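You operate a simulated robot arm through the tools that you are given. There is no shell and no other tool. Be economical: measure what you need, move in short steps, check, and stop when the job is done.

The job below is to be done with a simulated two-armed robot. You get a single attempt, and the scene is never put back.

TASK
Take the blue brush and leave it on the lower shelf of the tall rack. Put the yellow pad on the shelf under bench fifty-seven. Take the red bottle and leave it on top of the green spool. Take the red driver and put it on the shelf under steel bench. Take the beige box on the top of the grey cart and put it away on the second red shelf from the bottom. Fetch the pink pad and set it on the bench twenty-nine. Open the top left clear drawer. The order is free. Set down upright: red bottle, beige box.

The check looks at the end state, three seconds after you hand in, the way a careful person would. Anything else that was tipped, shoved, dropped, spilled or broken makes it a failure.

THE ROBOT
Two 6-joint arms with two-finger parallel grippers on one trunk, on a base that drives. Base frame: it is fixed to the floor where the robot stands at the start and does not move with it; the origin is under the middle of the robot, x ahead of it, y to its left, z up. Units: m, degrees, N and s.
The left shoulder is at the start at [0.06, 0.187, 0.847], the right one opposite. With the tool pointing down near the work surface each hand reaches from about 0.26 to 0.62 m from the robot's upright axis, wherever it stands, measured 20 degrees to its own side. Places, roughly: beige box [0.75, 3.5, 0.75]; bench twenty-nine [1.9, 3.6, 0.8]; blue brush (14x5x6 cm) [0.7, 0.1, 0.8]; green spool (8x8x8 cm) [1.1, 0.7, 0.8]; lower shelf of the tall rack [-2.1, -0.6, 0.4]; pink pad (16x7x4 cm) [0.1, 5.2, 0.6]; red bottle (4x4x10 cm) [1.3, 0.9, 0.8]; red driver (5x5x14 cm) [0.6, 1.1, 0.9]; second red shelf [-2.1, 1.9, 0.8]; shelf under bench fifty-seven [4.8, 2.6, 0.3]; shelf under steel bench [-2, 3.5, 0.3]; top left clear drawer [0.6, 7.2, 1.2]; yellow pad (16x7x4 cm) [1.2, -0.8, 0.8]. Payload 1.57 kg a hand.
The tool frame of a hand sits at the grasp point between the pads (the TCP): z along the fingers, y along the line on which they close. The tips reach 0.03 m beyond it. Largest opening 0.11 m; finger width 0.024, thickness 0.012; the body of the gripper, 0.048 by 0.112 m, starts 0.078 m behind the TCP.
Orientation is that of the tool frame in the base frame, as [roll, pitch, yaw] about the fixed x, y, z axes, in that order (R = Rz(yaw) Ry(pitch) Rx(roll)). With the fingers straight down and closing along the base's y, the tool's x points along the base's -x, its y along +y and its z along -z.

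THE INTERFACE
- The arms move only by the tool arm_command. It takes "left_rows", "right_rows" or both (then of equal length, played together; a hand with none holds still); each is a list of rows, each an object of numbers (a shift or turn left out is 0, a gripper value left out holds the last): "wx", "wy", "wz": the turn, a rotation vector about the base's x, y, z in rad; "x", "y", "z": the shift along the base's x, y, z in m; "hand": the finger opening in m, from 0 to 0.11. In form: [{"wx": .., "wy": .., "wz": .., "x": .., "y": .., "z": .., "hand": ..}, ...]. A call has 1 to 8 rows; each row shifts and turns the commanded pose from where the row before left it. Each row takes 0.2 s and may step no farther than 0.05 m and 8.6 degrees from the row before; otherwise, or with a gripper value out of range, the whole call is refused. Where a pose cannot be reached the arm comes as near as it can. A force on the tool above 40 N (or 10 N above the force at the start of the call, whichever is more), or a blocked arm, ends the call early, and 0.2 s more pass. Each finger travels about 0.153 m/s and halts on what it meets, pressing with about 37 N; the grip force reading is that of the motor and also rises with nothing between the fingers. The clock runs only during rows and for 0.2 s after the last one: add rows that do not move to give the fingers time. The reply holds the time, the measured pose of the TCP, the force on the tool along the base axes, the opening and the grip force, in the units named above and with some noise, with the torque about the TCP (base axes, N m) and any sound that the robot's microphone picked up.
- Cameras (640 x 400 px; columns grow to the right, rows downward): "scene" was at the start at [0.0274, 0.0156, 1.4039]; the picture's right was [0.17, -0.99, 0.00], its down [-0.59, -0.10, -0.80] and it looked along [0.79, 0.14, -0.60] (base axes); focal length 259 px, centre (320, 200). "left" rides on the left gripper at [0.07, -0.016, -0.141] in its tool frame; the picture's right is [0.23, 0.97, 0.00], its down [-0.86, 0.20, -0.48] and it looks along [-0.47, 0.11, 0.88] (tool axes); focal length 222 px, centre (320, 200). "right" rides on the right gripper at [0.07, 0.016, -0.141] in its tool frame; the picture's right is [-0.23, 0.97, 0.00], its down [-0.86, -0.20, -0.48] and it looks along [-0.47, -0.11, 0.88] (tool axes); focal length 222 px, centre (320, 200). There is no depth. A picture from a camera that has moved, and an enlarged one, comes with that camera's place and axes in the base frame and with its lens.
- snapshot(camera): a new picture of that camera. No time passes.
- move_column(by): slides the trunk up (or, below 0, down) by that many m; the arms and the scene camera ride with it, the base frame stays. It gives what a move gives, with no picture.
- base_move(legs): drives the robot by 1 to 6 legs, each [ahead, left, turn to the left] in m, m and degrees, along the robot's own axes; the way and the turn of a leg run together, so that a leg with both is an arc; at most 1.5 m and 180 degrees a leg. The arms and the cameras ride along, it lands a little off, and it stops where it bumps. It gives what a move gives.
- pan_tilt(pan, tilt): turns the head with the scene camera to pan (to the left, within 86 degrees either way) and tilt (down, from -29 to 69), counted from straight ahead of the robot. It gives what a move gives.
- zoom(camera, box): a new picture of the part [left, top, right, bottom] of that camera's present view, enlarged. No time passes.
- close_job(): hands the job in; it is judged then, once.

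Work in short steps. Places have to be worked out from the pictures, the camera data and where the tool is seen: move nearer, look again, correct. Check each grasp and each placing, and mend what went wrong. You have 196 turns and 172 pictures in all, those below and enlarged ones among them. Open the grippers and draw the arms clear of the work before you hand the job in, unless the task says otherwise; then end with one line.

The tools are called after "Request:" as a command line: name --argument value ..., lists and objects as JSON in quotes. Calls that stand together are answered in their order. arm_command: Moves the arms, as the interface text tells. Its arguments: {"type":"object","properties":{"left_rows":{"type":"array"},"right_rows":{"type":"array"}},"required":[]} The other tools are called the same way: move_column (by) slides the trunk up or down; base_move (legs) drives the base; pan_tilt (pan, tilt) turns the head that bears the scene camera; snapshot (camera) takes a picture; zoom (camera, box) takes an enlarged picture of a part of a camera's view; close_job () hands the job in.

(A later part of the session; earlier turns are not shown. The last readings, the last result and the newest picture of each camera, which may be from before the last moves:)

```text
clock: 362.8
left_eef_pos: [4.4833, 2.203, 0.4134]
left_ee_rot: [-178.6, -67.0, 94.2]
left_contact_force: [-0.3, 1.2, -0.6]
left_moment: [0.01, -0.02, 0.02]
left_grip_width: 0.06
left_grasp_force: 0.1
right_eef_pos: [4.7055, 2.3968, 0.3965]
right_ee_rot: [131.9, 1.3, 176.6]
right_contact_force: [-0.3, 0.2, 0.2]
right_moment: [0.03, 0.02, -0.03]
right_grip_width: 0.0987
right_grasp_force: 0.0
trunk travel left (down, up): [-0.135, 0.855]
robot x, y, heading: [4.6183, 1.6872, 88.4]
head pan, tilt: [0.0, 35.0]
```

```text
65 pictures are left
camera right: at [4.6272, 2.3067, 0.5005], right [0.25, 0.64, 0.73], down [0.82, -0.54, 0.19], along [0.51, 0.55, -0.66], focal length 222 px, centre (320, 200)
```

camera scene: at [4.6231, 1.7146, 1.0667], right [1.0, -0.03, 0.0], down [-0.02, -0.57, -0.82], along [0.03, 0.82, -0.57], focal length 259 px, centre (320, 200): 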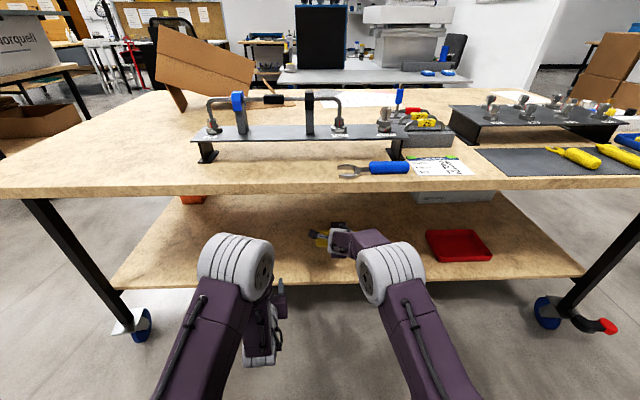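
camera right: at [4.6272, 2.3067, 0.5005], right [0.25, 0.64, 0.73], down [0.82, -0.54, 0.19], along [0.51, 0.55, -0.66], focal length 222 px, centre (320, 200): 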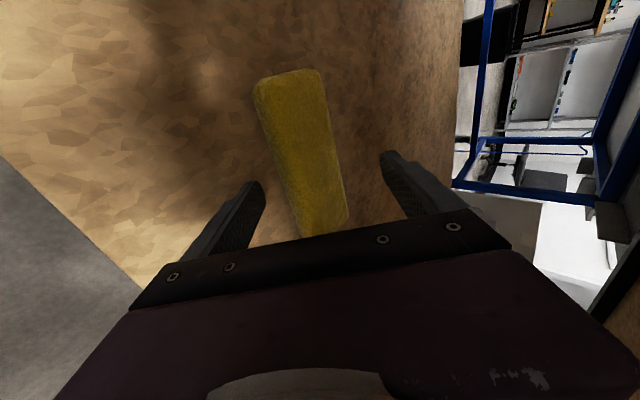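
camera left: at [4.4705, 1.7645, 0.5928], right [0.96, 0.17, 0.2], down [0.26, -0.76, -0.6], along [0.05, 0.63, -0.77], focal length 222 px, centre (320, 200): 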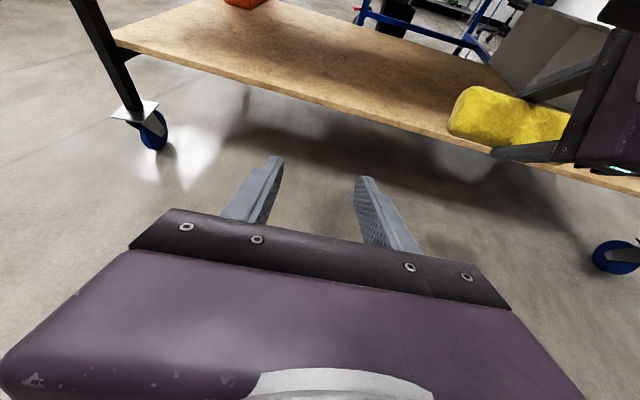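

The pad lies on the shelf. Retreat up and back.

Request:
arm_command --right_rows '[{"y": -0.012, "z": 0.014}, {"y": -0.02, "z": 0.018}, {"y": -0.03, "z": 0.02}, {"y": -0.03, "z": 0.01}, {}]'

Request:
base_move --legs '[[-0.45, 0, 0]]'

Request:
snapshot --camera "scene"

```text
clock: 364.0
left_eef_pos: [4.4835, 2.2039, 0.4144]
left_ee_rot: [-178.6, -67.0, 94.1]
left_contact_force: [-0.1, 0.0, -0.7]
left_moment: [-0.02, 0.02, -0.01]
left_grip_width: 0.06
left_grasp_force: 0.1
right_eef_pos: [4.6967, 2.3477, 0.4817]
right_ee_rot: [132.4, 1.4, 176.9]
right_contact_force: [0.0, -0.2, 0.5]
right_moment: [0.01, 0.01, 0.02]
right_grip_width: 0.1
right_grasp_force: 0.0
right hand out of reach, approached as far as the arm can: row 1, 2, 3, 4
trunk travel left (down, up): [-0.135, 0.855]
robot x, y, heading: [4.6198, 1.6877, 88.1]
head pan, tilt: [0.0, 35.0]
```

```text
clock: 366.7
left_eef_pos: [4.473, 1.7665, 0.4135]
left_ee_rot: [-178.6, -66.9, 93.4]
left_contact_force: [-0.1, -0.8, 0.1]
left_moment: [-0.01, -0.01, 0.02]
left_grip_width: 0.06
left_grasp_force: 0.1
right_eef_pos: [4.6895, 1.9085, 0.4834]
right_ee_rot: [132.3, 1.3, 176.0]
right_contact_force: [0.3, -0.1, -1.1]
right_moment: [0.0, 0.04, 0.05]
right_grip_width: 0.1001
right_grasp_force: 0.1
trunk travel left (down, up): [-0.135, 0.855]
robot x, y, heading: [4.6016, 1.2437, 87.3]
head pan, tilt: [0.0, 35.0]
```

```text
64 pictures are left
camera scene: at [4.6055, 1.2752, 1.0667], right [1.0, -0.05, 0.0], down [-0.03, -0.57, -0.82], along [0.04, 0.82, -0.57], focal length 259 px, centre (320, 200)
```

scene: 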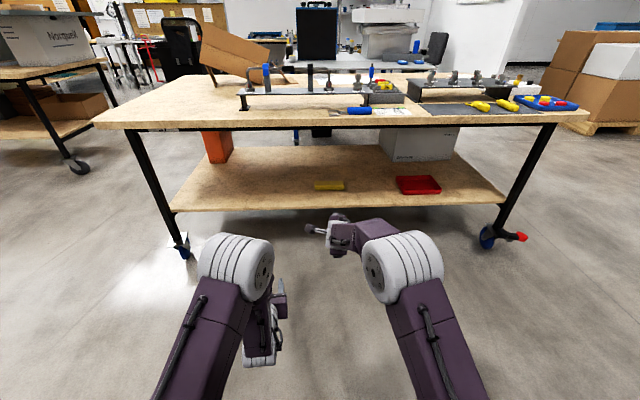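

Yellow pad placed. Now to the pink pad: raise the trunk and drive back through the corridor.

Request:
move_column --by 0.4

Request:
move_column --by 0.2

Request:
base_move --legs '[[0, 0, 92.7], [1.2, 0, 0], [1.2, 0, 0], [0, -1.42, 0]]'

Request:
pan_tilt --pan -10 --tilt 30

Request:
snapshot --camera "scene"

```text
clock: 370.5
left_eef_pos: [4.4738, 1.7661, 0.8122]
left_ee_rot: [-178.7, -66.9, 93.5]
left_contact_force: [0.0, -0.2, 0.4]
left_moment: [-0.03, 0.0, 0.03]
left_grip_width: 0.0598
left_grasp_force: 0.1
right_eef_pos: [4.6888, 1.9089, 0.8841]
right_ee_rot: [132.3, 1.2, 176.1]
right_contact_force: [1.3, 1.0, 0.1]
right_moment: [0.01, 0.03, 0.01]
right_grip_width: 0.1002
right_grasp_force: 0.2
trunk travel left (down, up): [-0.535, 0.455]
robot x, y, heading: [4.6037, 1.2473, 87.3]
head pan, tilt: [0.0, 35.0]
```

```text
clock: 372.7
left_eef_pos: [4.4741, 1.7651, 1.0139]
left_ee_rot: [-178.7, -66.9, 93.4]
left_contact_force: [0.0, 0.1, -0.3]
left_moment: [-0.02, 0.0, 0.02]
left_grip_width: 0.0602
left_grasp_force: 0.0
right_eef_pos: [4.6889, 1.909, 1.0821]
right_ee_rot: [132.3, 1.2, 176.1]
right_contact_force: [0.1, 0.3, -0.4]
right_moment: [-0.01, -0.04, -0.02]
right_grip_width: 0.0998
right_grasp_force: 0.2
trunk travel left (down, up): [-0.735, 0.255]
robot x, y, heading: [4.6038, 1.2437, 87.0]
head pan, tilt: [0.0, 35.0]
```

```text
clock: 395.1
left_eef_pos: [1.6772, 2.4619, 1.0142]
left_ee_rot: [-178.6, -66.8, -173.8]
left_contact_force: [-0.3, 0.1, -0.1]
left_moment: [0.01, 0.01, 0.0]
left_grip_width: 0.06
left_grasp_force: 0.0
right_eef_pos: [1.5233, 2.6709, 1.0823]
right_ee_rot: [132.3, 1.3, -91.1]
right_contact_force: [0.1, 0.2, -0.5]
right_moment: [-0.04, 0.02, 0.06]
right_grip_width: 0.1001
right_grasp_force: 0.0
trunk travel left (down, up): [-0.735, 0.255]
robot x, y, heading: [2.1887, 2.617, -179.5]
head pan, tilt: [0.0, 35.0]
```

```text
clock: 395.8
left_eef_pos: [1.6768, 2.4626, 1.0135]
left_ee_rot: [-178.6, -66.9, -173.9]
left_contact_force: [0.6, 0.5, 1.1]
left_moment: [-0.01, 0.0, 0.02]
left_grip_width: 0.0601
left_grasp_force: 0.0
right_eef_pos: [1.5251, 2.6705, 1.0832]
right_ee_rot: [132.3, 1.4, -91.2]
right_contact_force: [-0.1, -0.7, 0.1]
right_moment: [0.01, 0.0, -0.01]
right_grip_width: 0.1002
right_grasp_force: 0.1
trunk travel left (down, up): [-0.735, 0.255]
robot x, y, heading: [2.1914, 2.6147, -179.7]
head pan, tilt: [-10.0, 30.0]
```

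```text
63 pictures are left
camera scene: at [2.1621, 2.6328, 1.6745], right [0.17, 0.99, 0.0], down [0.49, -0.09, -0.87], along [-0.85, 0.15, -0.5], focal length 259 px, centre (320, 200)
```

scene: 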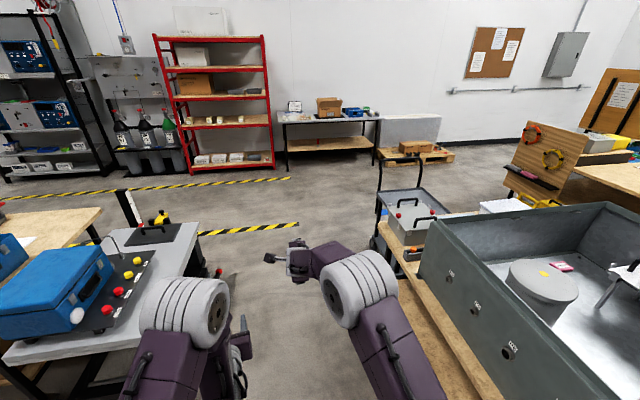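

Corridor is clear. Drive through to the aisle, then turn to face +y (toward the pink pad).

Request:
base_move --legs '[[0, -0.05, 0], [1.3, 0, 0], [1.25, 0, 0], [0, 0, -90]]'

Request:
pan_tilt --pan 0 --tilt 20

Request:
snapshot --camera "scene"

```text
clock: 412.4
left_eef_pos: [-0.4867, 3.2102, 1.0136]
left_ee_rot: [-178.6, -66.9, 97.0]
left_contact_force: [0.0, 0.1, -0.3]
left_moment: [0.01, -0.01, -0.02]
left_grip_width: 0.0601
left_grasp_force: 0.0
right_eef_pos: [-0.2801, 3.3673, 1.0832]
right_ee_rot: [132.3, 1.3, 179.7]
right_contact_force: [-0.3, -0.5, -0.5]
right_moment: [0.01, 0.03, -0.01]
right_grip_width: 0.1001
right_grasp_force: 0.1
trunk travel left (down, up): [-0.735, 0.255]
robot x, y, heading: [-0.3264, 2.701, 90.8]
head pan, tilt: [-10.0, 30.0]
```

```text
clock: 413.1
left_eef_pos: [-0.4864, 3.2099, 1.0138]
left_ee_rot: [-178.6, -66.9, 97.0]
left_contact_force: [-0.1, 0.0, 0.0]
left_moment: [0.01, 0.0, 0.03]
left_grip_width: 0.0602
left_grasp_force: 0.0
right_eef_pos: [-0.2796, 3.3672, 1.0831]
right_ee_rot: [132.2, 1.2, 179.7]
right_contact_force: [-0.9, 0.0, -0.7]
right_moment: [0.06, -0.03, 0.01]
right_grip_width: 0.1001
right_grasp_force: 0.1
trunk travel left (down, up): [-0.735, 0.255]
robot x, y, heading: [-0.3241, 2.7011, 90.9]
head pan, tilt: [0.0, 20.0]
```

```text
62 pictures are left
camera scene: at [-0.3233, 2.7349, 1.6905], right [1.0, 0.02, 0.0], down [0.01, -0.34, -0.94], along [-0.01, 0.94, -0.34], focal length 259 px, centre (320, 200)
```

scene: 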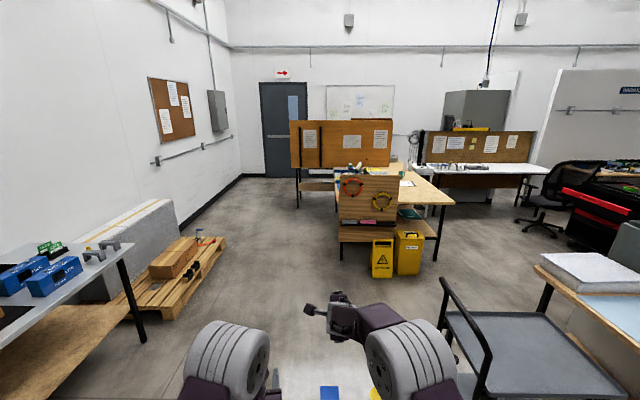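

Pink pad is on a ledge of the wooden board ahead. Drive nearer.

Request:
base_move --legs '[[1.3, 0, 0]]'

Request:
pan_tilt --pan -8 --tilt 35

Request:
snapshot --camera "scene"

Request:
zoom --camera "scene" --box '[280, 80, 480, 205]'

```text
clock: 419.5
left_eef_pos: [-0.4962, 4.4944, 1.0132]
left_ee_rot: [-178.6, -66.9, 96.5]
left_contact_force: [0.6, 0.7, -0.5]
left_moment: [-0.02, 0.02, 0.02]
left_grip_width: 0.0601
left_grasp_force: 0.0
right_eef_pos: [-0.2877, 4.649, 1.0832]
right_ee_rot: [132.3, 1.3, 179.2]
right_contact_force: [-0.2, 0.3, -0.2]
right_moment: [-0.05, 0.03, 0.01]
right_grip_width: 0.1001
right_grasp_force: 0.1
trunk travel left (down, up): [-0.735, 0.255]
robot x, y, heading: [-0.3371, 3.9803, 90.4]
head pan, tilt: [0.0, 20.0]
```

```text
clock: 420.3
left_eef_pos: [-0.4969, 4.4946, 1.0133]
left_ee_rot: [-178.6, -66.9, 96.5]
left_contact_force: [0.0, 0.2, 0.0]
left_moment: [0.0, -0.02, 0.0]
left_grip_width: 0.0596
left_grasp_force: 0.0
right_eef_pos: [-0.2879, 4.6485, 1.0833]
right_ee_rot: [132.4, 1.3, 179.2]
right_contact_force: [-0.6, -0.5, -0.2]
right_moment: [0.02, 0.01, -0.02]
right_grip_width: 0.1
right_grasp_force: 0.1
trunk travel left (down, up): [-0.735, 0.255]
robot x, y, heading: [-0.3413, 3.9782, 90.2]
head pan, tilt: [-8.0, 35.0]
```

```text
61 pictures are left
camera scene: at [-0.3253, 4.0113, 1.6668], right [0.99, -0.13, 0.0], down [-0.08, -0.57, -0.82], along [0.11, 0.81, -0.57], focal length 259 px, centre (320, 200)
```

scene: 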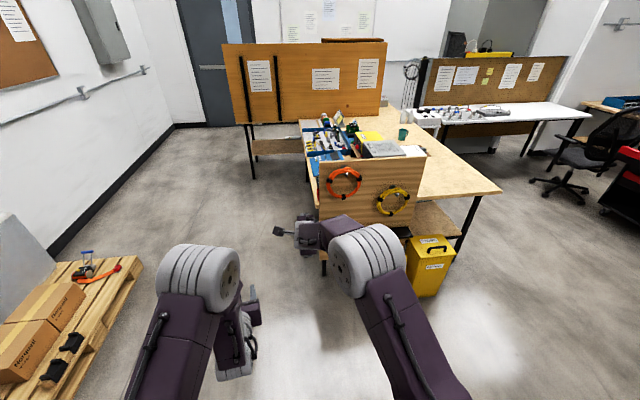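

```text
3.20 times, centred on (380, 142) of scene
camera zoom: at [-0.3253, 4.0113, 1.6668], right [0.99, -0.13, 0.0], down [-0.08, -0.57, -0.82], along [0.11, 0.81, -0.57], focal length 829 px, centre (128, 384)
```

zoom: 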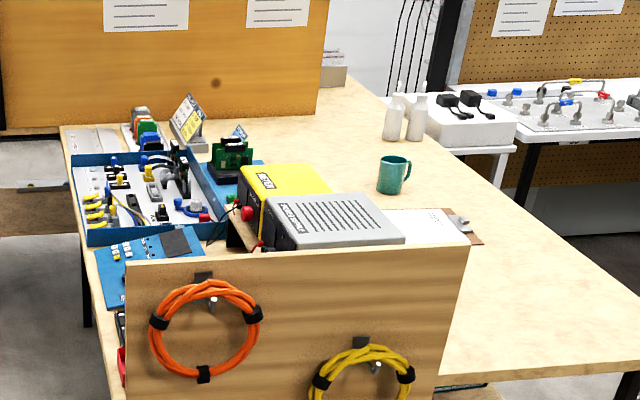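

The ledge is hidden by my right arm. I lower the trunk and use the left camera.

Request:
move_column --by -0.2

Request:
snapshot --camera "left"

Request:
snapshot --camera "right"

```text
clock: 422.5
left_eef_pos: [-0.4951, 4.4946, 0.8132]
left_ee_rot: [-178.6, -66.9, 96.5]
left_contact_force: [0.1, 1.0, 1.0]
left_moment: [0.02, 0.01, 0.02]
left_grip_width: 0.0601
left_grasp_force: 0.2
right_eef_pos: [-0.2879, 4.6484, 0.8833]
right_ee_rot: [132.3, 1.3, 179.2]
right_contact_force: [-0.1, 0.5, 0.4]
right_moment: [0.01, 0.01, 0.03]
right_grip_width: 0.0998
right_grasp_force: 0.0
trunk travel left (down, up): [-0.535, 0.455]
robot x, y, heading: [-0.3389, 3.9836, 90.6]
head pan, tilt: [-8.0, 35.0]
```

```text
59 pictures are left
camera left: at [-0.4966, 4.3906, 0.9328], right [0.95, 0.22, 0.2], down [0.3, -0.74, -0.6], along [0.02, 0.63, -0.77], focal length 222 px, centre (320, 200)
```

left: 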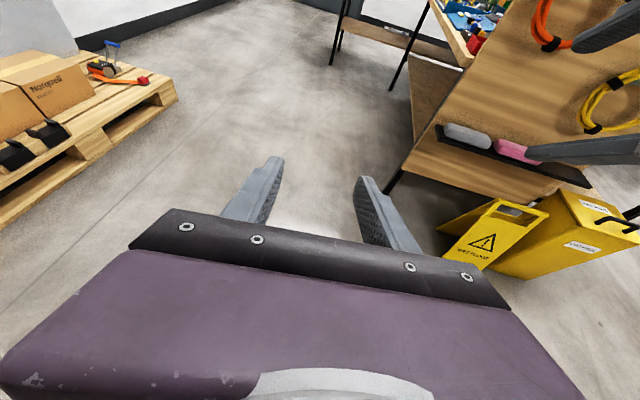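

```text
58 pictures are left
camera right: at [-0.3616, 4.5558, 0.9886], right [0.22, 0.65, 0.72], down [0.84, -0.5, 0.19], along [0.49, 0.57, -0.66], focal length 222 px, centre (320, 200)
```

right: 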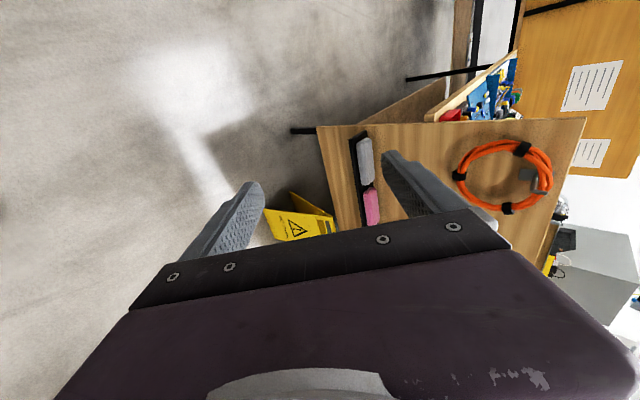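

The ledge with pads is visible (yellow sign and bucket below). I zoom to see spacing between pink pad and board.

Request:
zoom --camera "left" --box '[420, 100, 640, 237]'

Request:
zoom --camera "right" --box '[310, 115, 470, 240]'

```text
2.91 times, centred on (530, 168) of left
camera zoom: at [-0.4966, 4.3906, 0.9328], right [0.95, 0.22, 0.2], down [0.3, -0.74, -0.6], along [0.02, 0.63, -0.77], focal length 646 px, centre (-291, 292)
```

zoom: 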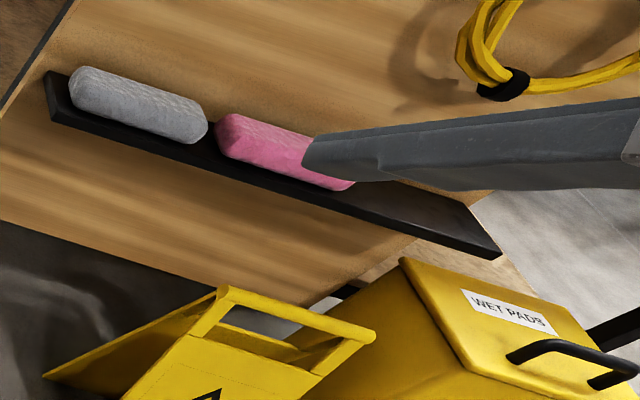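

```text
3.20 times, centred on (390, 178) of right
camera zoom: at [-0.3616, 4.5558, 0.9886], right [0.22, 0.65, 0.72], down [0.84, -0.5, 0.19], along [0.49, 0.57, -0.66], focal length 711 px, centre (96, 272)
```

zoom: 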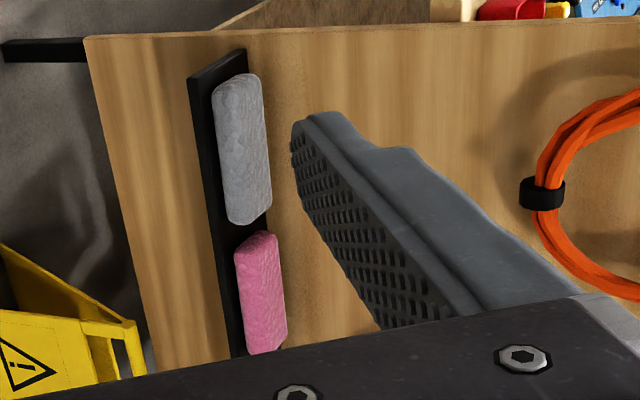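

Pink pad's left end at ≈(0.04, 5.16, 0.58), ledge projecting forward of it. I point the right hand down and move so its camera views the pad from above.

Request:
arm_command --right_rows '[{"wx": -0.145, "y": -0.012}, {"wx": -0.145, "y": -0.012}, {"wx": -0.145, "y": -0.012}, {"wx": -0.145, "y": -0.012}, {"wx": -0.145, "y": -0.012}, {"wx": -0.12, "y": -0.012}, {}]'

Request:
base_move --legs '[[0.3, -0.26, 0]]'

Request:
snapshot --camera "right"

Request:
snapshot --camera "scene"

```text
clock: 424.1
left_eef_pos: [-0.4973, 4.4956, 0.8133]
left_ee_rot: [-178.6, -66.9, 96.5]
left_contact_force: [-0.7, -0.4, 0.5]
left_moment: [0.02, -0.02, -0.02]
left_grip_width: 0.0599
left_grasp_force: 0.0
right_eef_pos: [-0.2843, 4.5643, 0.8801]
right_ee_rot: [177.3, 1.5, -179.7]
right_contact_force: [-0.1, 0.2, 0.1]
right_moment: [0.01, 0.0, 0.02]
right_grip_width: 0.1
right_grasp_force: 0.1
right hand out of reach, approached as far as the arm can: row 5, 6
trunk travel left (down, up): [-0.535, 0.455]
robot x, y, heading: [-0.3401, 3.9819, 90.2]
head pan, tilt: [-8.0, 35.0]
```

```text
clock: 426.5
left_eef_pos: [-0.2425, 4.7888, 0.8127]
left_ee_rot: [-178.5, -66.8, 96.8]
left_contact_force: [0.2, 0.7, 0.5]
left_moment: [-0.01, -0.02, -0.01]
left_grip_width: 0.0599
left_grasp_force: 0.0
right_eef_pos: [-0.0319, 4.8595, 0.8802]
right_ee_rot: [177.4, 1.6, -179.1]
right_contact_force: [-1.2, 1.0, 0.4]
right_moment: [-0.03, 0.03, 0.01]
right_grip_width: 0.1001
right_grasp_force: 0.1
trunk travel left (down, up): [-0.535, 0.455]
robot x, y, heading: [-0.0849, 4.2763, 90.8]
head pan, tilt: [-8.0, 35.0]
```

```text
55 pictures are left
camera right: at [-0.1053, 4.8681, 1.0204], right [0.21, 0.98, 0.05], down [0.85, -0.21, 0.49], along [0.49, -0.06, -0.87], focal length 222 px, centre (320, 200)
```

right: 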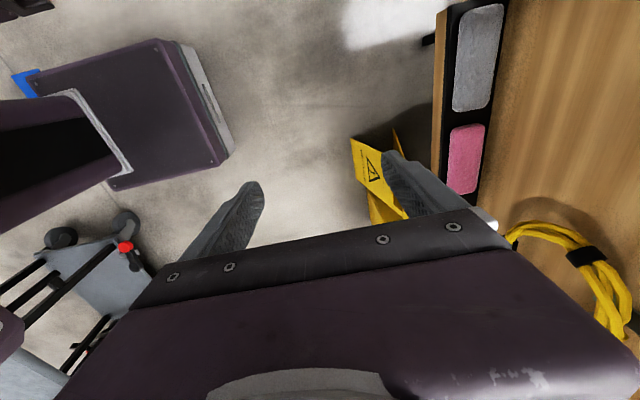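

```text
54 pictures are left
camera scene: at [-0.0688, 4.3067, 1.4667], right [0.99, -0.13, 0.0], down [-0.07, -0.57, -0.82], along [0.1, 0.81, -0.57], focal length 259 px, centre (320, 200)
```

scene: 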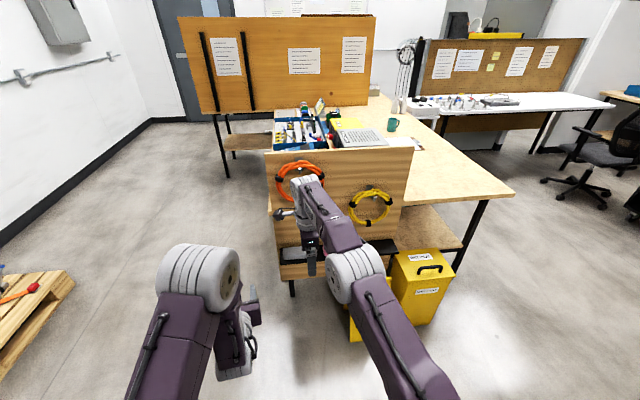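

The top view shows black ledge on both sides of the pad. Zoom for exact gap.

Request:
zoom --camera "right" --box '[400, 70, 580, 215]'

```text
2.76 times, centred on (490, 142) of right
camera zoom: at [-0.1053, 4.8681, 1.0204], right [0.21, 0.98, 0.05], down [0.85, -0.21, 0.49], along [0.49, -0.06, -0.87], focal length 613 px, centre (-149, 359)
```

zoom: 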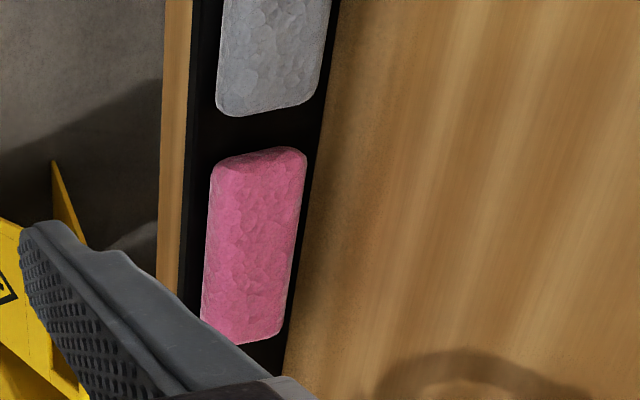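

The pad (≈x 0.05–0.21) has small clearances: ~1.5 cm in front, ~2 cm behind. I align the hand over it and come nearer for a better look, tilting slightly more forward.

Request:
arm_command --right_rows '[{"x": 0.035, "wx": 0.03, "hand": 0.09}, {"x": 0.035, "wx": 0.03}, {"x": 0.03}, {}]'

Request:
base_move --legs '[[0.0, -0.06, 0], [0.22, 0, 0]]'

Request:
snapshot --camera "right"

Request:
snapshot --camera "scene"

```text
clock: 427.5
left_eef_pos: [-0.2444, 4.7899, 0.8146]
left_ee_rot: [-178.6, -66.9, 96.9]
left_contact_force: [0.2, 0.4, 0.2]
left_moment: [0.01, 0.04, -0.04]
left_grip_width: 0.06
left_grasp_force: 0.1
right_eef_pos: [0.0686, 4.8596, 0.88]
right_ee_rot: [173.9, 1.6, -179.3]
right_contact_force: [-0.4, 1.3, -0.1]
right_moment: [-0.02, -0.04, -0.03]
right_grip_width: 0.0899
right_grasp_force: 0.1
trunk travel left (down, up): [-0.535, 0.455]
robot x, y, heading: [-0.083, 4.2772, 91.1]
head pan, tilt: [-8.0, 35.0]
```

```text
clock: 429.8
left_eef_pos: [-0.1851, 5.012, 0.8143]
left_ee_rot: [-178.6, -66.8, 96.6]
left_contact_force: [0.1, 0.9, 0.1]
left_moment: [-0.06, -0.02, -0.02]
left_grip_width: 0.0601
left_grasp_force: 0.0
right_eef_pos: [0.1281, 5.0812, 0.8803]
right_ee_rot: [173.9, 1.5, -179.6]
right_contact_force: [-0.8, 0.0, -0.2]
right_moment: [-0.03, 0.04, 0.0]
right_grip_width: 0.0899
right_grasp_force: 0.1
trunk travel left (down, up): [-0.535, 0.455]
robot x, y, heading: [-0.0235, 4.4986, 90.6]
head pan, tilt: [-8.0, 35.0]
```

```text
52 pictures are left
camera right: at [0.0542, 5.0826, 1.0204], right [0.22, 0.97, 0.11], down [0.84, -0.24, 0.48], along [0.49, -0.01, -0.87], focal length 222 px, centre (320, 200)
```

right: 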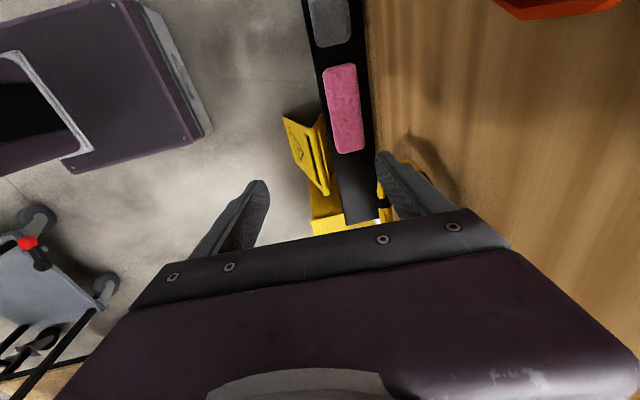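

```text
51 pictures are left
camera scene: at [-0.0128, 4.5296, 1.4667], right [0.99, -0.13, 0.0], down [-0.07, -0.57, -0.82], along [0.11, 0.81, -0.57], focal length 259 px, centre (320, 200)
```

scene: 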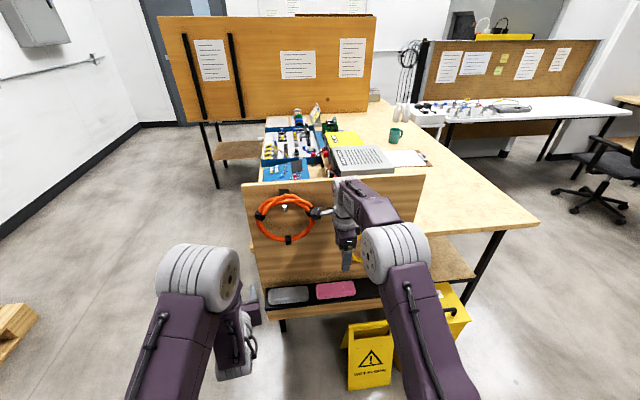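

Request:
zoom --camera "right" --box '[280, 50, 420, 160]'

Request:
zoom --camera "scene" --box '[240, 230, 440, 330]'

```text
3.64 times, centred on (350, 105) of right
camera zoom: at [0.0542, 5.0826, 1.0204], right [0.22, 0.97, 0.11], down [0.84, -0.24, 0.48], along [0.49, -0.01, -0.87], focal length 808 px, centre (211, 546)
```

zoom: 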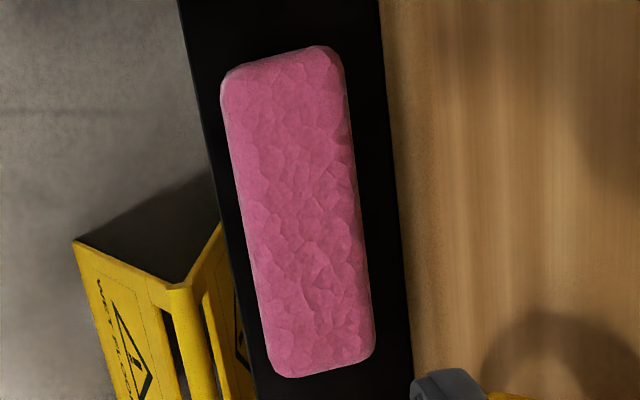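

```text
3.20 times, centred on (340, 280) of scene
camera zoom: at [-0.0128, 4.5296, 1.4667], right [0.99, -0.13, 0.0], down [-0.07, -0.57, -0.82], along [0.11, 0.81, -0.57], focal length 829 px, centre (256, -56)
```

zoom: 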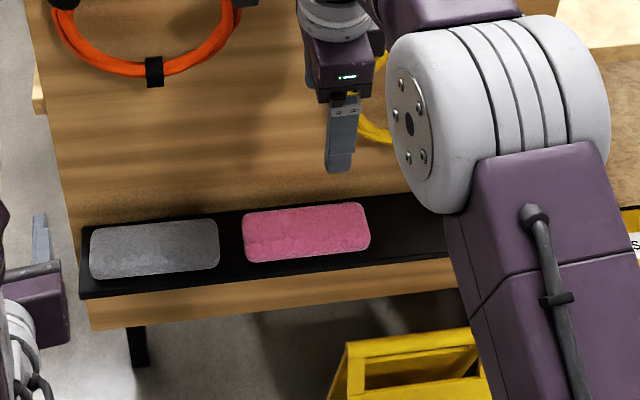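

Good numbers: pad y 5.135–5.201, top z≈0.55, board y≈5.236 (3 cm gap behind). I set opening 8.5 cm, lower to z≈0.68, retract the left hand a bit, and drive 8.7 cm ahead.

Request:
arm_command --right_rows '[{"z": -0.04, "x": 0.009, "hand": 0.085}, {"z": -0.04}, {"z": -0.04}, {"z": -0.04}, {"z": -0.04}, {}]' --left_rows '[{"y": -0.02}, {"y": -0.02}, {"y": -0.02}, {}, {}, {}]'

Request:
base_move --legs '[[0.087, 0, 0]]'

Request:
snapshot --camera "right"

```text
clock: 431.2
left_eef_pos: [-0.1829, 4.9627, 0.8071]
left_ee_rot: [-178.6, -66.9, 96.7]
left_contact_force: [0.2, -0.6, -0.5]
left_moment: [0.01, -0.01, 0.0]
left_grip_width: 0.0601
left_grasp_force: 0.0
left hand out of reach, approached as far as the arm can: row 3
right_eef_pos: [0.1372, 5.0819, 0.6808]
right_ee_rot: [173.9, 1.5, -179.6]
right_contact_force: [0.0, 0.1, -0.6]
right_moment: [0.01, 0.0, -0.02]
right_grip_width: 0.0852
right_grasp_force: 0.0
trunk travel left (down, up): [-0.535, 0.455]
robot x, y, heading: [-0.0247, 4.5026, 90.7]
head pan, tilt: [-8.0, 35.0]
```

```text
clock: 432.2
left_eef_pos: [-0.1841, 5.0488, 0.808]
left_ee_rot: [-178.7, -66.9, 96.7]
left_contact_force: [-0.6, -0.2, 0.4]
left_moment: [-0.03, -0.02, 0.03]
left_grip_width: 0.06
left_grasp_force: 0.0
right_eef_pos: [0.1347, 5.1694, 0.6804]
right_ee_rot: [173.8, 1.6, -179.5]
right_contact_force: [0.7, -4.5, 3.5]
right_moment: [0.23, -0.08, -0.11]
right_grip_width: 0.0809
right_grasp_force: 0.1
trunk travel left (down, up): [-0.535, 0.455]
robot x, y, heading: [-0.0283, 4.5838, 90.4]
head pan, tilt: [-8.0, 35.0]
```

```text
48 pictures are left
camera right: at [0.0615, 5.1699, 0.8207], right [0.22, 0.97, 0.11], down [0.84, -0.24, 0.48], along [0.49, -0.01, -0.87], focal length 222 px, centre (320, 200)
```

right: 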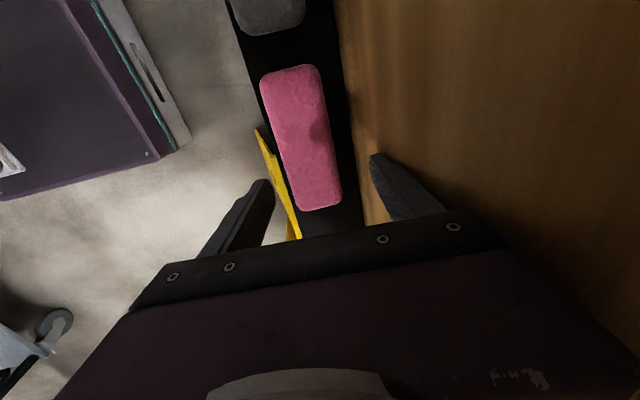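

The rear finger lightly touches the board. Pad centre refined to y≈5.162; I shift back 8 mm, narrow to 8 cm, and descend.

Request:
arm_command --right_rows '[{"y": -0.008, "hand": 0.08}, {}, {"z": -0.03}, {"z": -0.03}, {"z": -0.02}, {}]'

Request:
snapshot --camera "right"

```text
clock: 433.6
left_eef_pos: [-0.1847, 5.0474, 0.8077]
left_ee_rot: [-178.6, -66.9, 96.7]
left_contact_force: [0.3, 0.4, 0.0]
left_moment: [0.0, -0.01, 0.0]
left_grip_width: 0.0603
left_grasp_force: 0.0
right_eef_pos: [0.1352, 5.1635, 0.5995]
right_ee_rot: [174.0, 1.6, -179.5]
right_contact_force: [0.1, 0.2, -0.3]
right_moment: [0.0, 0.04, -0.02]
right_grip_width: 0.0802
right_grasp_force: 0.0
trunk travel left (down, up): [-0.535, 0.455]
robot x, y, heading: [-0.027, 4.5832, 90.7]
head pan, tilt: [-8.0, 35.0]
```

```text
47 pictures are left
camera right: at [0.0619, 5.1637, 0.7399], right [0.22, 0.97, 0.11], down [0.84, -0.24, 0.48], along [0.49, -0.01, -0.87], focal length 222 px, centre (320, 200)
```

right: 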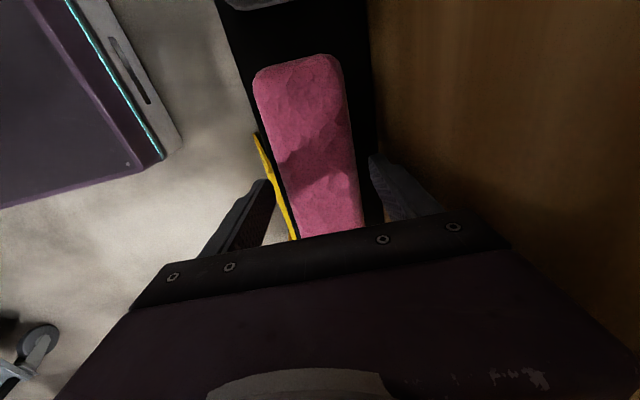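

Aligned between the fingers. Descend in small steps to z≈0.553.

Request:
arm_command --right_rows '[{"z": -0.015}, {"z": -0.012}, {"z": -0.01}, {"z": -0.008}, {}]'

Request:
snapshot --camera "right"

```text
clock: 434.5
left_eef_pos: [-0.1839, 5.0437, 0.8112]
left_ee_rot: [-178.7, -67.2, 96.9]
left_contact_force: [-0.1, 0.4, -0.2]
left_moment: [-0.04, -0.03, -0.01]
left_grip_width: 0.0599
left_grasp_force: 0.0
right_eef_pos: [0.1363, 5.1625, 0.5749]
right_ee_rot: [173.0, 1.6, -179.5]
right_contact_force: [-1.3, -22.1, 35.2]
right_moment: [0.15, 0.19, 0.1]
right_grip_width: 0.079
right_grasp_force: 0.0
trunk travel left (down, up): [-0.535, 0.455]
robot x, y, heading: [-0.0278, 4.5866, 90.5]
head pan, tilt: [-8.0, 35.0]
stopped in row 4 (right hand): the force on the tool passed its limit at 51 N (the readings are from after the stop); the commanded pose is now the measured one
```

```text
46 pictures are left
camera right: at [0.0625, 5.1606, 0.7154], right [0.22, 0.97, 0.13], down [0.84, -0.25, 0.47], along [0.49, 0.0, -0.87], focal length 222 px, centre (320, 200)
```

right: 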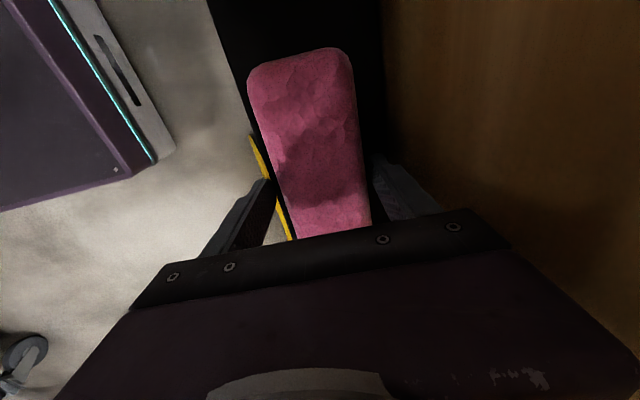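

The front fingertip rests on the ledge (ledge z≈0.54), so depth is right. Raise 4 mm and close.

Request:
arm_command --right_rows '[{"z": 0.005}, {"hand": 0.06}, {"hand": 0.05}, {"hand": 0.04}, {"hand": 0.04}, {}]'

Request:
arm_command --right_rows '[{"z": 0.015, "y": -0.003}, {"z": 0.03, "y": -0.005}, {"z": 0.03, "y": -0.005}, {}]'

Request:
snapshot --camera "right"

```text
clock: 435.9
left_eef_pos: [-0.1852, 5.0462, 0.8084]
left_ee_rot: [-178.6, -67.1, 96.8]
left_contact_force: [-0.1, -0.3, 0.2]
left_moment: [0.05, 0.0, 0.0]
left_grip_width: 0.06
left_grasp_force: 0.0
right_eef_pos: [0.1369, 5.1625, 0.5763]
right_ee_rot: [173.1, 1.6, -179.7]
right_contact_force: [-2.3, -24.6, 5.7]
right_moment: [1.03, 0.61, -0.29]
right_grip_width: 0.0789
right_grasp_force: 21.9
trunk travel left (down, up): [-0.535, 0.455]
robot x, y, heading: [-0.0264, 4.5842, 90.7]
head pan, tilt: [-8.0, 35.0]
```

```text
clock: 436.3
left_eef_pos: [-0.1841, 5.0476, 0.8077]
left_ee_rot: [-178.5, -67.0, 96.6]
left_contact_force: [-0.3, -0.4, -0.1]
left_moment: [-0.01, 0.02, -0.03]
left_grip_width: 0.0601
left_grasp_force: 0.0
right_eef_pos: [0.1358, 5.1569, 0.5819]
right_ee_rot: [174.4, 1.6, -179.5]
right_contact_force: [0.1, -0.5, 0.6]
right_moment: [0.05, -0.01, 0.01]
right_grip_width: 0.0637
right_grasp_force: 13.7
trunk travel left (down, up): [-0.535, 0.455]
robot x, y, heading: [-0.0286, 4.5855, 90.8]
head pan, tilt: [-8.0, 35.0]
stopped in row 1 (right hand): the force on the tool passed its limit at 44 N (the readings are from after the stop); the commanded pose is now the measured one
```

```text
45 pictures are left
camera right: at [0.0627, 5.1572, 0.7215], right [0.22, 0.97, 0.1], down [0.84, -0.24, 0.48], along [0.49, -0.02, -0.87], focal length 222 px, centre (320, 200)
```

right: 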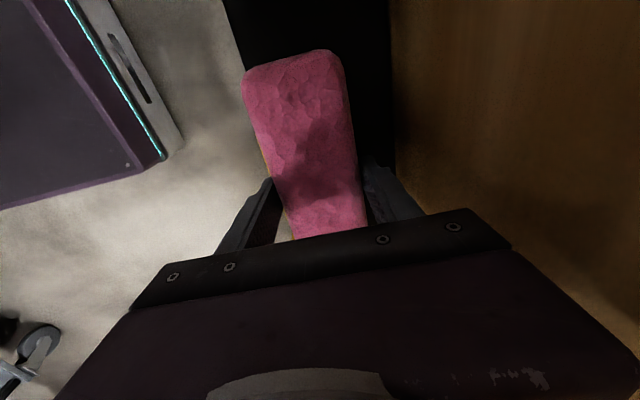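

The front fingertip had caught on the ledge edge; after rising it slipped free and now holds at 6.4 cm. Let the grip settle, then lift gently.

Request:
arm_command --right_rows '[{"hand": 0.04}, {}, {"z": 0.01}, {"z": 0.015}, {"z": 0.03, "y": -0.005}, {}]'

Request:
snapshot --camera "right"

```text
clock: 437.7
left_eef_pos: [-0.1837, 5.0487, 0.8073]
left_ee_rot: [-178.5, -66.9, 96.7]
left_contact_force: [0.3, -0.3, 0.0]
left_moment: [0.02, 0.04, 0.02]
left_grip_width: 0.06
left_grasp_force: 0.0
right_eef_pos: [0.1382, 5.1505, 0.6358]
right_ee_rot: [174.4, 1.6, -179.5]
right_contact_force: [0.4, -0.1, 0.0]
right_moment: [-0.04, 0.03, 0.01]
right_grip_width: 0.063
right_grasp_force: 37.4
trunk travel left (down, up): [-0.535, 0.455]
robot x, y, heading: [-0.0265, 4.5846, 90.5]
head pan, tilt: [-8.0, 35.0]
```

```text
44 pictures are left
camera right: at [0.0644, 5.1515, 0.7755], right [0.22, 0.97, 0.1], down [0.84, -0.24, 0.48], along [0.49, -0.02, -0.87], focal length 222 px, centre (320, 200)
```

right: 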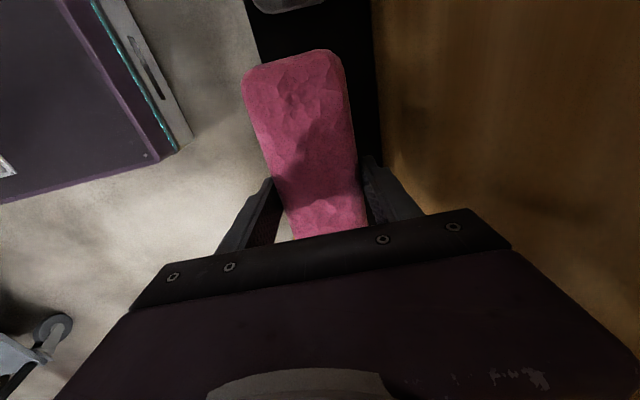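

Pink pad in hand. Back off and look at bench 29 (to my right) for a free spot.

Request:
base_move --legs '[[-0.3, 0, 0]]'

Request:
arm_command --right_rows '[{"z": 0.04, "y": -0.02}, {"z": 0.04, "y": -0.02}, {"z": 0.04, "y": -0.02}, {"z": 0.04}, {"z": 0.04}, {}]'

Request:
pan_tilt --pan -80 --tilt 25

Request:
snapshot --camera "scene"

```text
clock: 439.7
left_eef_pos: [-0.1854, 4.7435, 0.8071]
left_ee_rot: [-178.6, -66.9, 97.5]
left_contact_force: [-0.2, 0.2, 0.6]
left_moment: [0.01, -0.01, 0.03]
left_grip_width: 0.06
left_grasp_force: 0.1
right_eef_pos: [0.1365, 4.8492, 0.6352]
right_ee_rot: [174.3, 1.6, -178.8]
right_contact_force: [-0.5, 0.3, -0.1]
right_moment: [-0.02, -0.02, 0.01]
right_grip_width: 0.0629
right_grasp_force: 37.2
trunk travel left (down, up): [-0.535, 0.455]
robot x, y, heading: [-0.0212, 4.2874, 91.4]
head pan, tilt: [-8.0, 35.0]
```

```text
clock: 441.1
left_eef_pos: [-0.1846, 4.7441, 0.8072]
left_ee_rot: [-178.4, -66.9, 97.4]
left_contact_force: [-0.1, -1.1, -0.6]
left_moment: [-0.04, 0.0, 0.01]
left_grip_width: 0.06
left_grasp_force: 0.1
right_eef_pos: [0.1351, 4.7897, 0.8353]
right_ee_rot: [174.5, 1.6, -178.9]
right_contact_force: [-0.7, 0.4, -0.6]
right_moment: [-0.03, 0.02, 0.01]
right_grip_width: 0.0628
right_grasp_force: 37.0
trunk travel left (down, up): [-0.535, 0.455]
robot x, y, heading: [-0.0257, 4.2852, 91.6]
head pan, tilt: [-8.0, 35.0]
```

```text
clock: 442.6
left_eef_pos: [-0.1858, 4.7443, 0.8079]
left_ee_rot: [-178.7, -66.9, 97.5]
left_contact_force: [0.6, 0.5, -0.2]
left_moment: [0.01, 0.0, 0.0]
left_grip_width: 0.0599
left_grasp_force: 0.0
right_eef_pos: [0.1358, 4.7895, 0.8344]
right_ee_rot: [174.4, 1.6, -178.8]
right_contact_force: [-0.1, -0.4, -0.1]
right_moment: [-0.03, 0.0, 0.03]
right_grip_width: 0.0626
right_grasp_force: 36.9
trunk travel left (down, up): [-0.535, 0.455]
robot x, y, heading: [-0.0221, 4.2867, 91.5]
head pan, tilt: [-80.0, 25.0]
```

```text
43 pictures are left
camera scene: at [0.0715, 4.2425, 1.4825], right [0.2, -0.98, 0.0], down [-0.41, -0.08, -0.91], along [0.89, 0.18, -0.42], focal length 259 px, centre (320, 200)
```

scene: 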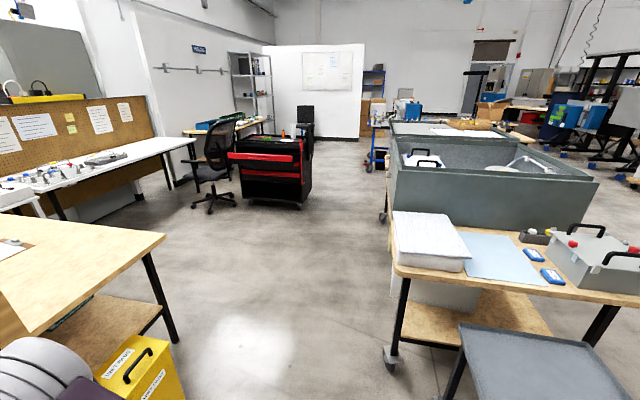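

Best free, reachable spot is the wooden strip (~11 cm) on the south side of bench 29 beside the tank. I drive back around into the corridor, facing the bench.

Request:
base_move --legs '[[0, 0.35, -1.5], [-1.2, 0, 0], [-0.56, 0, 0], [0, -1.2, 0], [0, -1.0, 0]]'

Request:
pan_tilt --pan 0 --tilt 45

Request:
snapshot --camera "scene"

Request:
snapshot --camera "left"

```text
clock: 463.5
left_eef_pos: [1.6227, 3.0033, 0.8062]
left_ee_rot: [-178.5, -66.9, 96.5]
left_contact_force: [0.0, -0.4, 0.1]
left_moment: [-0.01, 0.0, -0.02]
left_grip_width: 0.06
left_grasp_force: 0.1
right_eef_pos: [1.9429, 3.0437, 0.8342]
right_ee_rot: [174.4, 1.6, -179.8]
right_contact_force: [-0.1, 0.0, 0.3]
right_moment: [0.01, 0.02, 0.0]
right_grip_width: 0.0612
right_grasp_force: 37.2
trunk travel left (down, up): [-0.535, 0.455]
robot x, y, heading: [1.773, 2.5393, 90.4]
head pan, tilt: [-80.0, 25.0]
```

```text
clock: 465.0
left_eef_pos: [1.6222, 3.0024, 0.8084]
left_ee_rot: [-178.6, -66.9, 96.4]
left_contact_force: [-0.2, -0.6, 0.3]
left_moment: [-0.02, -0.01, 0.03]
left_grip_width: 0.0601
left_grasp_force: 0.1
right_eef_pos: [1.9434, 3.0436, 0.8358]
right_ee_rot: [174.4, 1.6, -179.9]
right_contact_force: [-0.2, 0.9, -0.5]
right_moment: [0.01, 0.01, 0.02]
right_grip_width: 0.0611
right_grasp_force: 36.8
trunk travel left (down, up): [-0.535, 0.455]
robot x, y, heading: [1.776, 2.5386, 90.5]
head pan, tilt: [0.0, 45.0]
```

```text
42 pictures are left
camera scene: at [1.7786, 2.5612, 1.4519], right [1.0, 0.01, 0.0], down [0.0, -0.71, -0.71], along [0.0, 0.71, -0.71], focal length 259 px, centre (320, 200)
```

scene: 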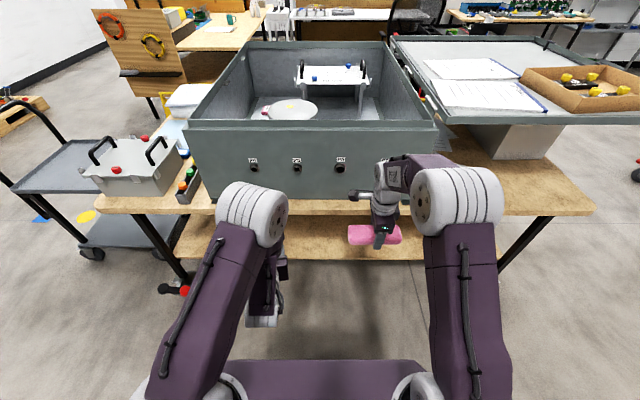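

```text
41 pictures are left
camera left: at [1.6218, 2.8988, 0.9263], right [0.95, 0.22, 0.2], down [0.3, -0.74, -0.6], along [0.02, 0.63, -0.77], focal length 222 px, centre (320, 200)
```

left: 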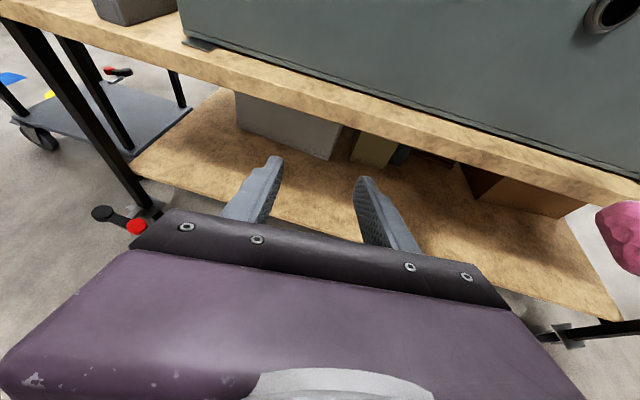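

The strip beside the tank is only ~6.5 cm, but the bench's right part (x≈2.3–2.75, y 3.2–3.45) is free wood. I strafe right 0.56 and view from the right camera.

Request:
base_move --legs '[[0, -0.56, 0]]'

Request:
arm_command --right_rows '[{"y": 0.03, "z": 0.02}, {"y": 0.03, "z": 0.02}, {"y": 0.03}, {}]'

Request:
snapshot --camera "scene"

Request:
snapshot --camera "right"

```text
clock: 468.2
left_eef_pos: [2.1783, 3.0076, 0.8072]
left_ee_rot: [-178.6, -66.9, 96.8]
left_contact_force: [-0.1, 0.2, -0.2]
left_moment: [-0.03, 0.01, -0.04]
left_grip_width: 0.06
left_grasp_force: 0.2
right_eef_pos: [2.4974, 3.0501, 0.8343]
right_ee_rot: [174.4, 1.7, -179.3]
right_contact_force: [-0.5, 0.2, -0.4]
right_moment: [0.02, 0.0, -0.02]
right_grip_width: 0.0612
right_grasp_force: 37.4
trunk travel left (down, up): [-0.535, 0.455]
robot x, y, heading: [2.3359, 2.5431, 90.9]
head pan, tilt: [0.0, 45.0]
```

```text
clock: 469.2
left_eef_pos: [2.1774, 3.0065, 0.8078]
left_ee_rot: [-178.7, -66.9, 96.8]
left_contact_force: [0.0, -0.9, 0.3]
left_moment: [-0.01, 0.02, -0.01]
left_grip_width: 0.0603
left_grasp_force: 0.2
right_eef_pos: [2.4997, 3.1415, 0.8747]
right_ee_rot: [174.4, 1.6, -179.4]
right_contact_force: [0.2, 0.5, -0.3]
right_moment: [-0.01, -0.03, -0.01]
right_grip_width: 0.0611
right_grasp_force: 37.2
trunk travel left (down, up): [-0.535, 0.455]
robot x, y, heading: [2.3358, 2.5457, 90.9]
head pan, tilt: [0.0, 45.0]
```

```text
40 pictures are left
camera scene: at [2.3372, 2.5657, 1.4519], right [1.0, 0.01, 0.0], down [0.01, -0.71, -0.71], along [-0.01, 0.71, -0.71], focal length 259 px, centre (320, 200)
```

scene: 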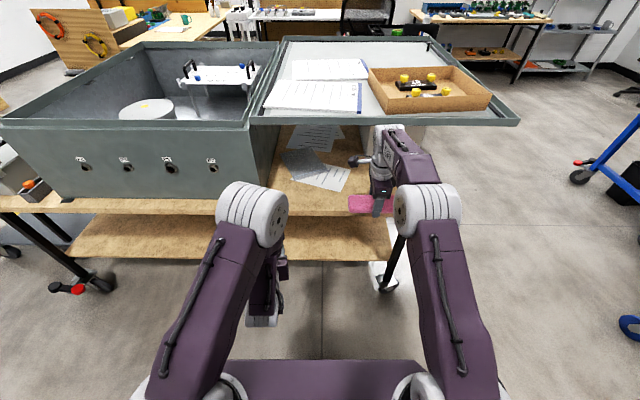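

```text
39 pictures are left
camera right: at [2.4267, 3.1425, 1.0156], right [0.21, 0.97, 0.1], down [0.84, -0.24, 0.48], along [0.49, -0.02, -0.87], focal length 222 px, centre (320, 200)
```

right: 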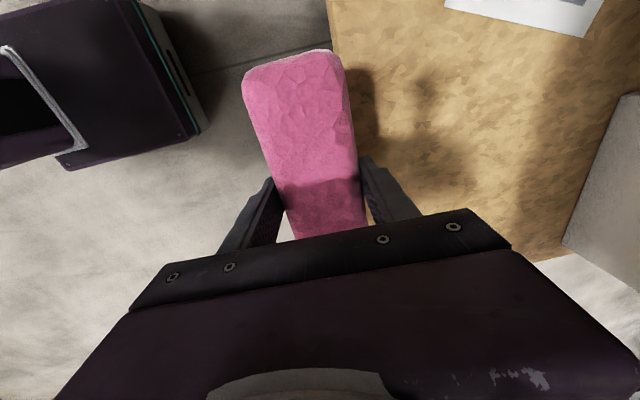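

Free wood confirmed (edge y≈3.19, tray above starts y≈3.44). Drive 0.145 ahead and lower.

Request:
base_move --legs '[[0.145, 0, 0]]'

Request:
arm_command --right_rows '[{"z": -0.03}, {"z": -0.025}, {"z": -0.02}, {}]'

Request:
snapshot --camera "right"

```text
clock: 470.4
left_eef_pos: [2.1775, 3.0883, 0.8127]
left_ee_rot: [-178.8, -67.6, 96.8]
left_contact_force: [0.5, 0.0, 0.6]
left_moment: [0.05, -0.04, 0.02]
left_grip_width: 0.06
left_grasp_force: 0.1
right_eef_pos: [2.4989, 3.2134, 0.8749]
right_ee_rot: [175.5, 1.7, -179.3]
right_contact_force: [0.4, 0.0, 0.1]
right_moment: [-0.02, 0.03, -0.04]
right_grip_width: 0.0611
right_grasp_force: 36.7
trunk travel left (down, up): [-0.535, 0.455]
robot x, y, heading: [2.3373, 2.6336, 90.9]
head pan, tilt: [0.0, 45.0]
stopped in leg 1: the robot was blocked; the commanded pose is now the measured one
```

```text
clock: 471.0
left_eef_pos: [2.1766, 3.0984, 0.8083]
left_ee_rot: [-178.6, -67.0, 96.8]
left_contact_force: [-0.3, 0.2, 0.2]
left_moment: [-0.01, 0.01, -0.02]
left_grip_width: 0.0603
left_grasp_force: 0.1
right_eef_pos: [2.4997, 3.2242, 0.8143]
right_ee_rot: [176.3, 1.7, -179.3]
right_contact_force: [0.1, 0.4, 0.0]
right_moment: [0.0, -0.02, -0.01]
right_grip_width: 0.061
right_grasp_force: 37.1
trunk travel left (down, up): [-0.535, 0.455]
robot x, y, heading: [2.3332, 2.6377, 90.6]
head pan, tilt: [0.0, 45.0]
stopped in row 3 (right hand): the force on the tool passed its limit at 85 N (the readings are from after the stop); the commanded pose is now the measured one
```

```text
38 pictures are left
camera right: at [2.4249, 3.2309, 0.9542], right [0.21, 0.97, 0.07], down [0.84, -0.22, 0.49], along [0.49, -0.05, -0.87], focal length 222 px, centre (320, 200)
```

right: 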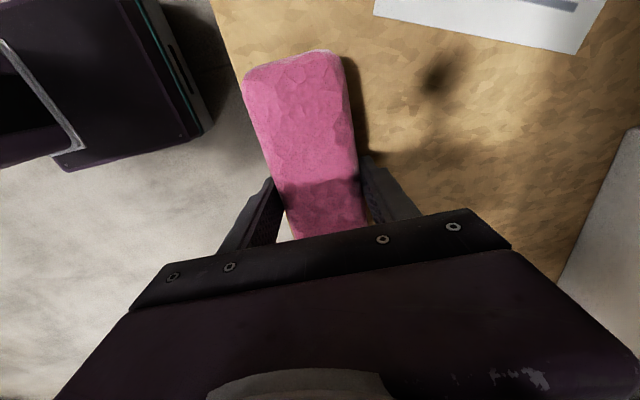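

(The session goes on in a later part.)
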